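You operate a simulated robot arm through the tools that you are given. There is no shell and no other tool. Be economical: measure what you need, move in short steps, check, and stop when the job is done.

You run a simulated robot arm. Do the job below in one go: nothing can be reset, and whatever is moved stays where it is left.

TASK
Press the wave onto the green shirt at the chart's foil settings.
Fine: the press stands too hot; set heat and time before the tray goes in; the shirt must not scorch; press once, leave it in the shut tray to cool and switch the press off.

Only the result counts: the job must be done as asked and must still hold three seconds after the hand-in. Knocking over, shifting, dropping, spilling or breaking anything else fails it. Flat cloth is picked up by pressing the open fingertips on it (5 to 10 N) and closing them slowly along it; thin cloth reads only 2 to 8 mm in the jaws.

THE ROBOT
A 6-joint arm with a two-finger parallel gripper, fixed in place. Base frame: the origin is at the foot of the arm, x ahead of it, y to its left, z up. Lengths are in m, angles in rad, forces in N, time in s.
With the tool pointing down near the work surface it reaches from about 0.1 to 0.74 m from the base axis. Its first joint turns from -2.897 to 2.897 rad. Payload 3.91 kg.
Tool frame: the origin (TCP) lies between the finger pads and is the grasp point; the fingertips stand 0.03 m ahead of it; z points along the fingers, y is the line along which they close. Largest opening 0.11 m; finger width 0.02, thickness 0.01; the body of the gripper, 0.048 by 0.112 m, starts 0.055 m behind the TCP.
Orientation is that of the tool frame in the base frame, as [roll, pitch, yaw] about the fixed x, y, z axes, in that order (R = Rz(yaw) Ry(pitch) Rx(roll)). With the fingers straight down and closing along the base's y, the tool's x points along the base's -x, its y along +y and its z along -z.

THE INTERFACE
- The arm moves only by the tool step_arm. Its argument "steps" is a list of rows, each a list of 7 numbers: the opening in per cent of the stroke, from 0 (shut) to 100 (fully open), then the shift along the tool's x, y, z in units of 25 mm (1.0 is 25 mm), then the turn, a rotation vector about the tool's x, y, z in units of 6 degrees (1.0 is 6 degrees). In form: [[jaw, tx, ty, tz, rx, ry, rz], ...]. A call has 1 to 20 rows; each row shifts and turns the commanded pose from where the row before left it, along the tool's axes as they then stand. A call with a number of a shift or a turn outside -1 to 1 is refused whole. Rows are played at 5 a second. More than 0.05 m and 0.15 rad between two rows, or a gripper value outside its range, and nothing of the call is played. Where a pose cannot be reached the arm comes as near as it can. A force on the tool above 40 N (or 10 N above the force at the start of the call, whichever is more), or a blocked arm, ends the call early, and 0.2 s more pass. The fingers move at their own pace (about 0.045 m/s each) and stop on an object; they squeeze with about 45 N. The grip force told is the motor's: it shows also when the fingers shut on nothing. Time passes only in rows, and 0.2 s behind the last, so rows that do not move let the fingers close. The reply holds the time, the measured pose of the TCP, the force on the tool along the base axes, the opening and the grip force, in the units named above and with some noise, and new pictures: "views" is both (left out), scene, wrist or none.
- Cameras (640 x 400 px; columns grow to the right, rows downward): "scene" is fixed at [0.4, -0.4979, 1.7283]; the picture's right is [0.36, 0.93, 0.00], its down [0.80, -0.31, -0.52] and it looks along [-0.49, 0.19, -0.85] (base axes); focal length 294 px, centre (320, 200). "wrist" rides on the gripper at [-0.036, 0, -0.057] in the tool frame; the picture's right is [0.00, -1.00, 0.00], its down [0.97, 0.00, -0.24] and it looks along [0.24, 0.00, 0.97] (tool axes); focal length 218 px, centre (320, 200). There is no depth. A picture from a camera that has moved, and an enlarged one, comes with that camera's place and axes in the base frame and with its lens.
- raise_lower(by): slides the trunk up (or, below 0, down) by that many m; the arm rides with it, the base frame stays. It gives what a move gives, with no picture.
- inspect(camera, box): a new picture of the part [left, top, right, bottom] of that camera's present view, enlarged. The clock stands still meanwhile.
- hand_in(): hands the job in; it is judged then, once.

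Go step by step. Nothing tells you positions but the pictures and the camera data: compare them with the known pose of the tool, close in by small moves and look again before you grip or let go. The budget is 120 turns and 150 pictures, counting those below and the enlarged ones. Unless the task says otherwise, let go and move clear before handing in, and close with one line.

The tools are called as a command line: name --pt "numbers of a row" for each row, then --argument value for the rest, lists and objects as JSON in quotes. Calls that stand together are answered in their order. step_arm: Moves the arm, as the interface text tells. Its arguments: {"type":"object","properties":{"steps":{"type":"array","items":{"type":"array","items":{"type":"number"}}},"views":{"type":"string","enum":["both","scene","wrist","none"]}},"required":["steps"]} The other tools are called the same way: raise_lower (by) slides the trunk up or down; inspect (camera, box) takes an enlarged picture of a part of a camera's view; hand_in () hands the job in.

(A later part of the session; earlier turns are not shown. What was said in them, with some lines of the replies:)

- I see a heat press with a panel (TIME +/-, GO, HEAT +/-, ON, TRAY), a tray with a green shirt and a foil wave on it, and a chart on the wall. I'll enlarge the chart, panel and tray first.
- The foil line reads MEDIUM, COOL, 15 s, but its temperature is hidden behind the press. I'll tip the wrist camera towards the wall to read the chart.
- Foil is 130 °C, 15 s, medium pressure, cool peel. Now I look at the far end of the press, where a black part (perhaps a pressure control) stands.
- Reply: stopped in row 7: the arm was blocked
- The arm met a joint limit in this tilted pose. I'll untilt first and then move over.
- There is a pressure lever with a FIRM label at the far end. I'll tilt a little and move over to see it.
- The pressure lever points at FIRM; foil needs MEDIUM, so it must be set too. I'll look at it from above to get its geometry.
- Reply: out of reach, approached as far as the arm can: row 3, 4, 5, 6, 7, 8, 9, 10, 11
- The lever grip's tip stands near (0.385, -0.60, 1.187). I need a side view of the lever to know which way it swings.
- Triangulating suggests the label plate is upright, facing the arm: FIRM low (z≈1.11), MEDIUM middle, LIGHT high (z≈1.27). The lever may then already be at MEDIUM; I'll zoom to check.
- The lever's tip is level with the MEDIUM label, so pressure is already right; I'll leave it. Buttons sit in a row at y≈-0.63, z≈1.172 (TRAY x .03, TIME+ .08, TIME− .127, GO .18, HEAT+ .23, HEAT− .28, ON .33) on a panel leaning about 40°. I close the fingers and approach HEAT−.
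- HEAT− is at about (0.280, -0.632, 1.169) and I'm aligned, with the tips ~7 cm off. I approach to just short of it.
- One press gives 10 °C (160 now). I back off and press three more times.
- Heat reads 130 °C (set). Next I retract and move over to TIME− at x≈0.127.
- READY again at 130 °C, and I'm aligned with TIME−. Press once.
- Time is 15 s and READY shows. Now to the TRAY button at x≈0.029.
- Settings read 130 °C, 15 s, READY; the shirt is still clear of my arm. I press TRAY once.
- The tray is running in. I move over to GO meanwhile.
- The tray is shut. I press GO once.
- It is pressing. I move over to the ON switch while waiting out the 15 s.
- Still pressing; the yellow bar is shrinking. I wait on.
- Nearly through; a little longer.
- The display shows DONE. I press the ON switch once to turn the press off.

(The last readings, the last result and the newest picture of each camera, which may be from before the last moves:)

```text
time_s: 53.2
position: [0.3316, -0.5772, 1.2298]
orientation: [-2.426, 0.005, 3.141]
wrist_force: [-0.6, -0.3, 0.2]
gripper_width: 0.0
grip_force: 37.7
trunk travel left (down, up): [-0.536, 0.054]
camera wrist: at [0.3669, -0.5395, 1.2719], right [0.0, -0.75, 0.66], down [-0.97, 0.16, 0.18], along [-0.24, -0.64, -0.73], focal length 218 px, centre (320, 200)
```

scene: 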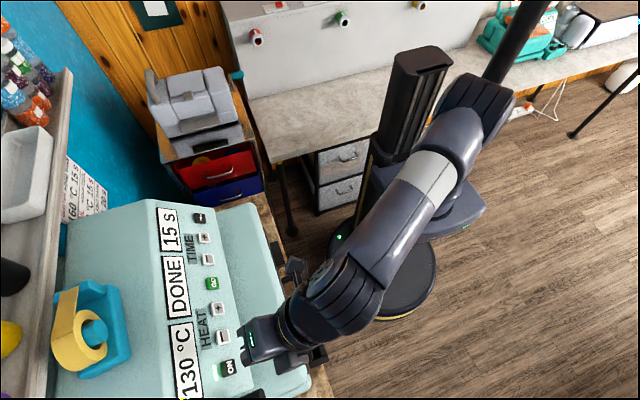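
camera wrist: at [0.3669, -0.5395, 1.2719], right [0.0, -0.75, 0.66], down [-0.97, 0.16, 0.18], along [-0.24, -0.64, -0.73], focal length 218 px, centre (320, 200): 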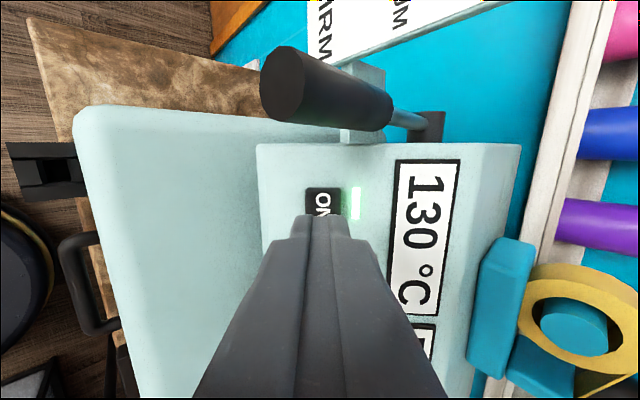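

The light is still green, so the press may not have registered. I'll press again and look while touching.

step_arm --pt "0 0 0 0.8 0 0 0" --pt "0 0 0 0.8 0 0 0" --pt "0 0 0 0.45 0 0 0" --views "wrist"

```text
time_s: 54.0
position: [0.3322, -0.6113, 1.1923]
orientation: [-2.425, 0.005, 3.14]
wrist_force: [0.2, 1.4, 1.2]
gripper_width: 0.0002
grip_force: 37.7
trunk travel left (down, up): [-0.536, 0.054]
camera wrist: at [0.3673, -0.5736, 1.234], right [0.0, -0.75, 0.66], down [-0.97, 0.16, 0.18], along [-0.24, -0.64, -0.73], focal length 218 px, centre (320, 200)
```

wrist: 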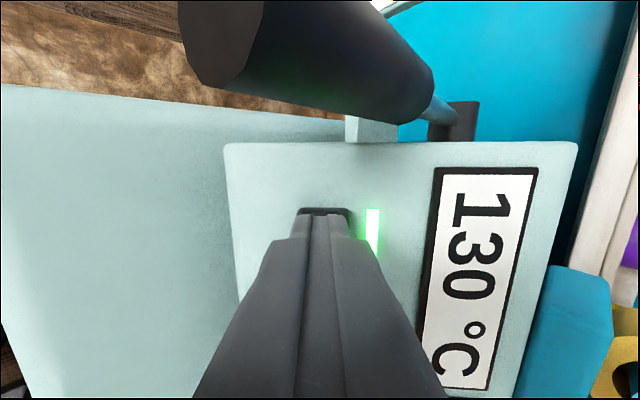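

Touching with ~2 N but not triggered; I push a little deeper.

step_arm --pt "0 0 0 0.1 0 0 0" --views "wrist"

```text
time_s: 54.4
position: [0.3323, -0.6146, 1.191]
orientation: [-2.425, 0.005, 3.14]
wrist_force: [1.0, 0.7, 2.2]
gripper_width: 0.0
grip_force: 37.5
trunk travel left (down, up): [-0.536, 0.054]
camera wrist: at [0.3672, -0.5751, 1.2321], right [0.0, -0.75, 0.66], down [-0.97, 0.16, 0.18], along [-0.24, -0.64, -0.73], focal length 218 px, centre (320, 200)
```

wrist: 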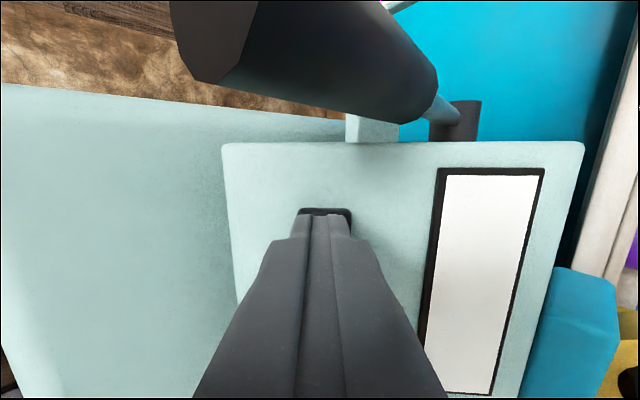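

The press is off. I back well clear.

step_arm --pt "0 0 0 -0.9 0 0 0" --pt "0 0 0 -1 0 0 0" --pt "0 0 0 -1 0 0 0" --pt "0 0 0 -1 0 0 0" --pt "0 0 0.4 -1 0 0 0" --pt "0 0 0.5 -1 0 0 0" --pt "0 0 0 0 0 0 0" --pt "0 0 0 0 0 0 0" --views "both"

```text
time_s: 56.2
position: [0.3317, -0.5003, 1.2855]
orientation: [-2.426, 0.006, -3.141]
wrist_force: [0.3, 0.4, 1.0]
gripper_width: 0.0
grip_force: 37.4
trunk travel left (down, up): [-0.536, 0.054]
camera wrist: at [0.3661, -0.4616, 1.3282], right [0.0, -0.75, 0.66], down [-0.97, 0.16, 0.18], along [-0.24, -0.64, -0.73], focal length 218 px, centre (320, 200)
```

scene: 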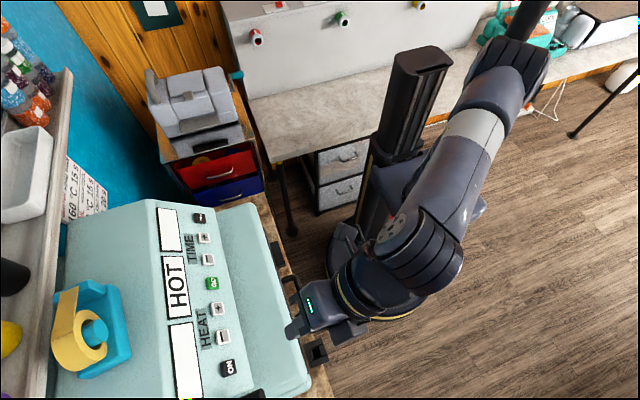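
wrist: 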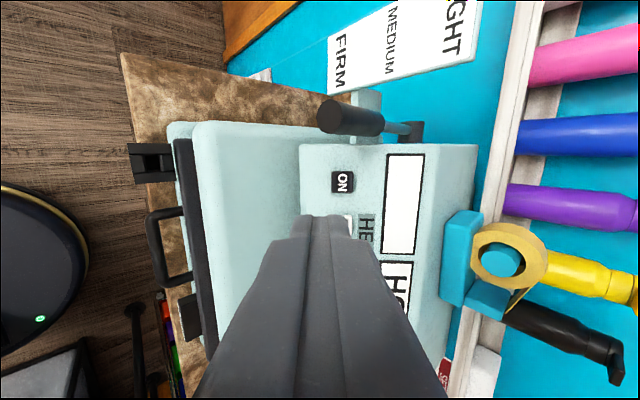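

Off, tray shut, display shows HOT. I'll wait a while to let it cool before handing in.

step_arm --pt "0 0 0 0 0 0 0" --pt "0 0 0 0 0 0 0" --pt "0 0 0 0 0 0 0" --pt "0 0 0 0 0 0 0" --pt "0 0 0 0 0 0 0" --pt "0 0 0 0 0 0 0" --pt "0 0 0 0 0 0 0" --pt "0 0 0 0 0 0 0" --pt "0 0 0 0 0 0 0" --pt "0 0 0 0 0 0 0" --pt "0 0 0 0 0 0 0" --pt "0 0 0 0 0 0 0" --pt "0 0 0 0 0 0 0" --pt "0 0 0 0 0 0 0" --pt "0 0 0 0 0 0 0" --pt "0 0 0 0 0 0 0" --pt "0 0 0 0 0 0 0" --pt "0 0 0 0 0 0 0" --pt "0 0 0 0 0 0 0" --pt "0 0 0 0 0 0 0" --views "none"

step_arm --pt "0 0 0 0 0 0 0" --pt "0 0 0 0 0 0 0" --pt "0 0 0 0 0 0 0" --pt "0 0 0 0 0 0 0" --pt "0 0 0 0 0 0 0" --pt "0 0 0 0 0 0 0" --pt "0 0 0 0 0 0 0" --pt "0 0 0 0 0 0 0" --pt "0 0 0 0 0 0 0" --pt "0 0 0 0 0 0 0" --pt "0 0 0 0 0 0 0" --pt "0 0 0 0 0 0 0" --pt "0 0 0 0 0 0 0" --pt "0 0 0 0 0 0 0" --pt "0 0 0 0 0 0 0" --pt "0 0 0 0 0 0 0" --pt "0 0 0 0 0 0 0" --pt "0 0 0 0 0 0 0" --pt "0 0 0 0 0 0 0" --pt "0 0 0 0 0 0 0" --views "none"

step_arm --pt "0 0 0 0 0 0 0" --pt "0 0 0 0 0 0 0" --pt "0 0 0 0 0 0 0" --pt "0 0 0 0 0 0 0" --pt "0 0 0 0 0 0 0" --pt "0 0 0 0 0 0 0" --pt "0 0 0 0 0 0 0" --pt "0 0 0 0 0 0 0" --pt "0 0 0 0 0 0 0" --pt "0 0 0 0 0 0 0" --pt "0 0 0 0 0 0 0" --pt "0 0 0 0 0 0 0" --pt "0 0 0 0 0 0 0" --pt "0 0 0 0 0 0 0" --pt "0 0 0 0 0 0 0" --pt "0 0 0 0 0 0 0" --pt "0 0 0 0 0 0 0" --pt "0 0 0 0 0 0 0" --pt "0 0 0 0 0 0 0" --pt "0 0 0 0 0 0 0" --views "none"

step_arm --pt "0 0 0 0 0 0 0" --pt "0 0 0 0 0 0 0" --pt "0 0 0 0 0 0 0" --pt "0 0 0 0 0 0 0" --pt "0 0 0 0 0 0 0" --pt "0 0 0 0 0 0 0" --pt "0 0 0 0 0 0 0" --pt "0 0 0 0 0 0 0" --pt "0 0 0 0 0 0 0" --pt "0 0 0 0 0 0 0" --pt "0 0 0 0 0 0 0" --pt "0 0 0 0 0 0 0" --pt "0 0 0 0 0 0 0" --pt "0 0 0 0 0 0 0" --pt "0 0 0 0 0 0 0" --pt "0 0 0 0 0 0 0" --pt "0 0 0 0 0 0 0" --pt "0 0 0 0 0 0 0" --pt "0 0 0 0 0 0 0" --pt "0 0 0 0 0 0 0" --views "scene"

```text
time_s: 60.4
position: [0.3301, -0.4999, 1.2845]
orientation: [-2.427, 0.004, -3.141]
wrist_force: [0.4, 0.2, 0.2]
gripper_width: 0.0001
grip_force: 37.7
trunk travel left (down, up): [-0.536, 0.054]
```

```text
time_s: 64.6
position: [0.3307, -0.5002, 1.2853]
orientation: [-2.423, 0.007, -3.141]
wrist_force: [1.2, 0.1, 0.7]
gripper_width: 0.0003
grip_force: 37.8
trunk travel left (down, up): [-0.536, 0.054]
```

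```text
time_s: 68.8
position: [0.3309, -0.5016, 1.2861]
orientation: [-2.425, 0.005, -3.141]
wrist_force: [0.3, 0.1, 0.4]
gripper_width: 0.0003
grip_force: 38.0
trunk travel left (down, up): [-0.536, 0.054]
```

```text
time_s: 73.0
position: [0.3295, -0.5007, 1.286]
orientation: [-2.424, 0.005, -3.14]
wrist_force: [-0.2, 0.1, 0.1]
gripper_width: 0.0001
grip_force: 37.3
trunk travel left (down, up): [-0.536, 0.054]
```

scene: 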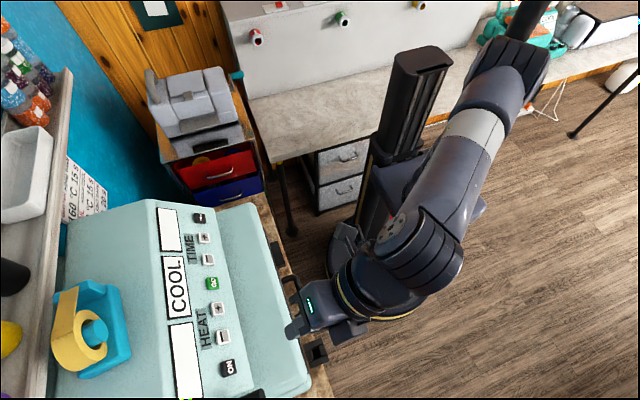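

The display now shows COOL, the press is off, the tray is shut and the arm is clear. I hand in.

hand_in

```text
The job is handed in.
```

I pressed the wave onto the green shirt once, at the chart's foil settings of 130 °C, 15 s and medium pressure. The pressure lever was already at MEDIUM. The shirt stayed in the shut tray until the display read COOL, and the press is off. I didn't open the tray afterwards, so I haven't seen the finished print.
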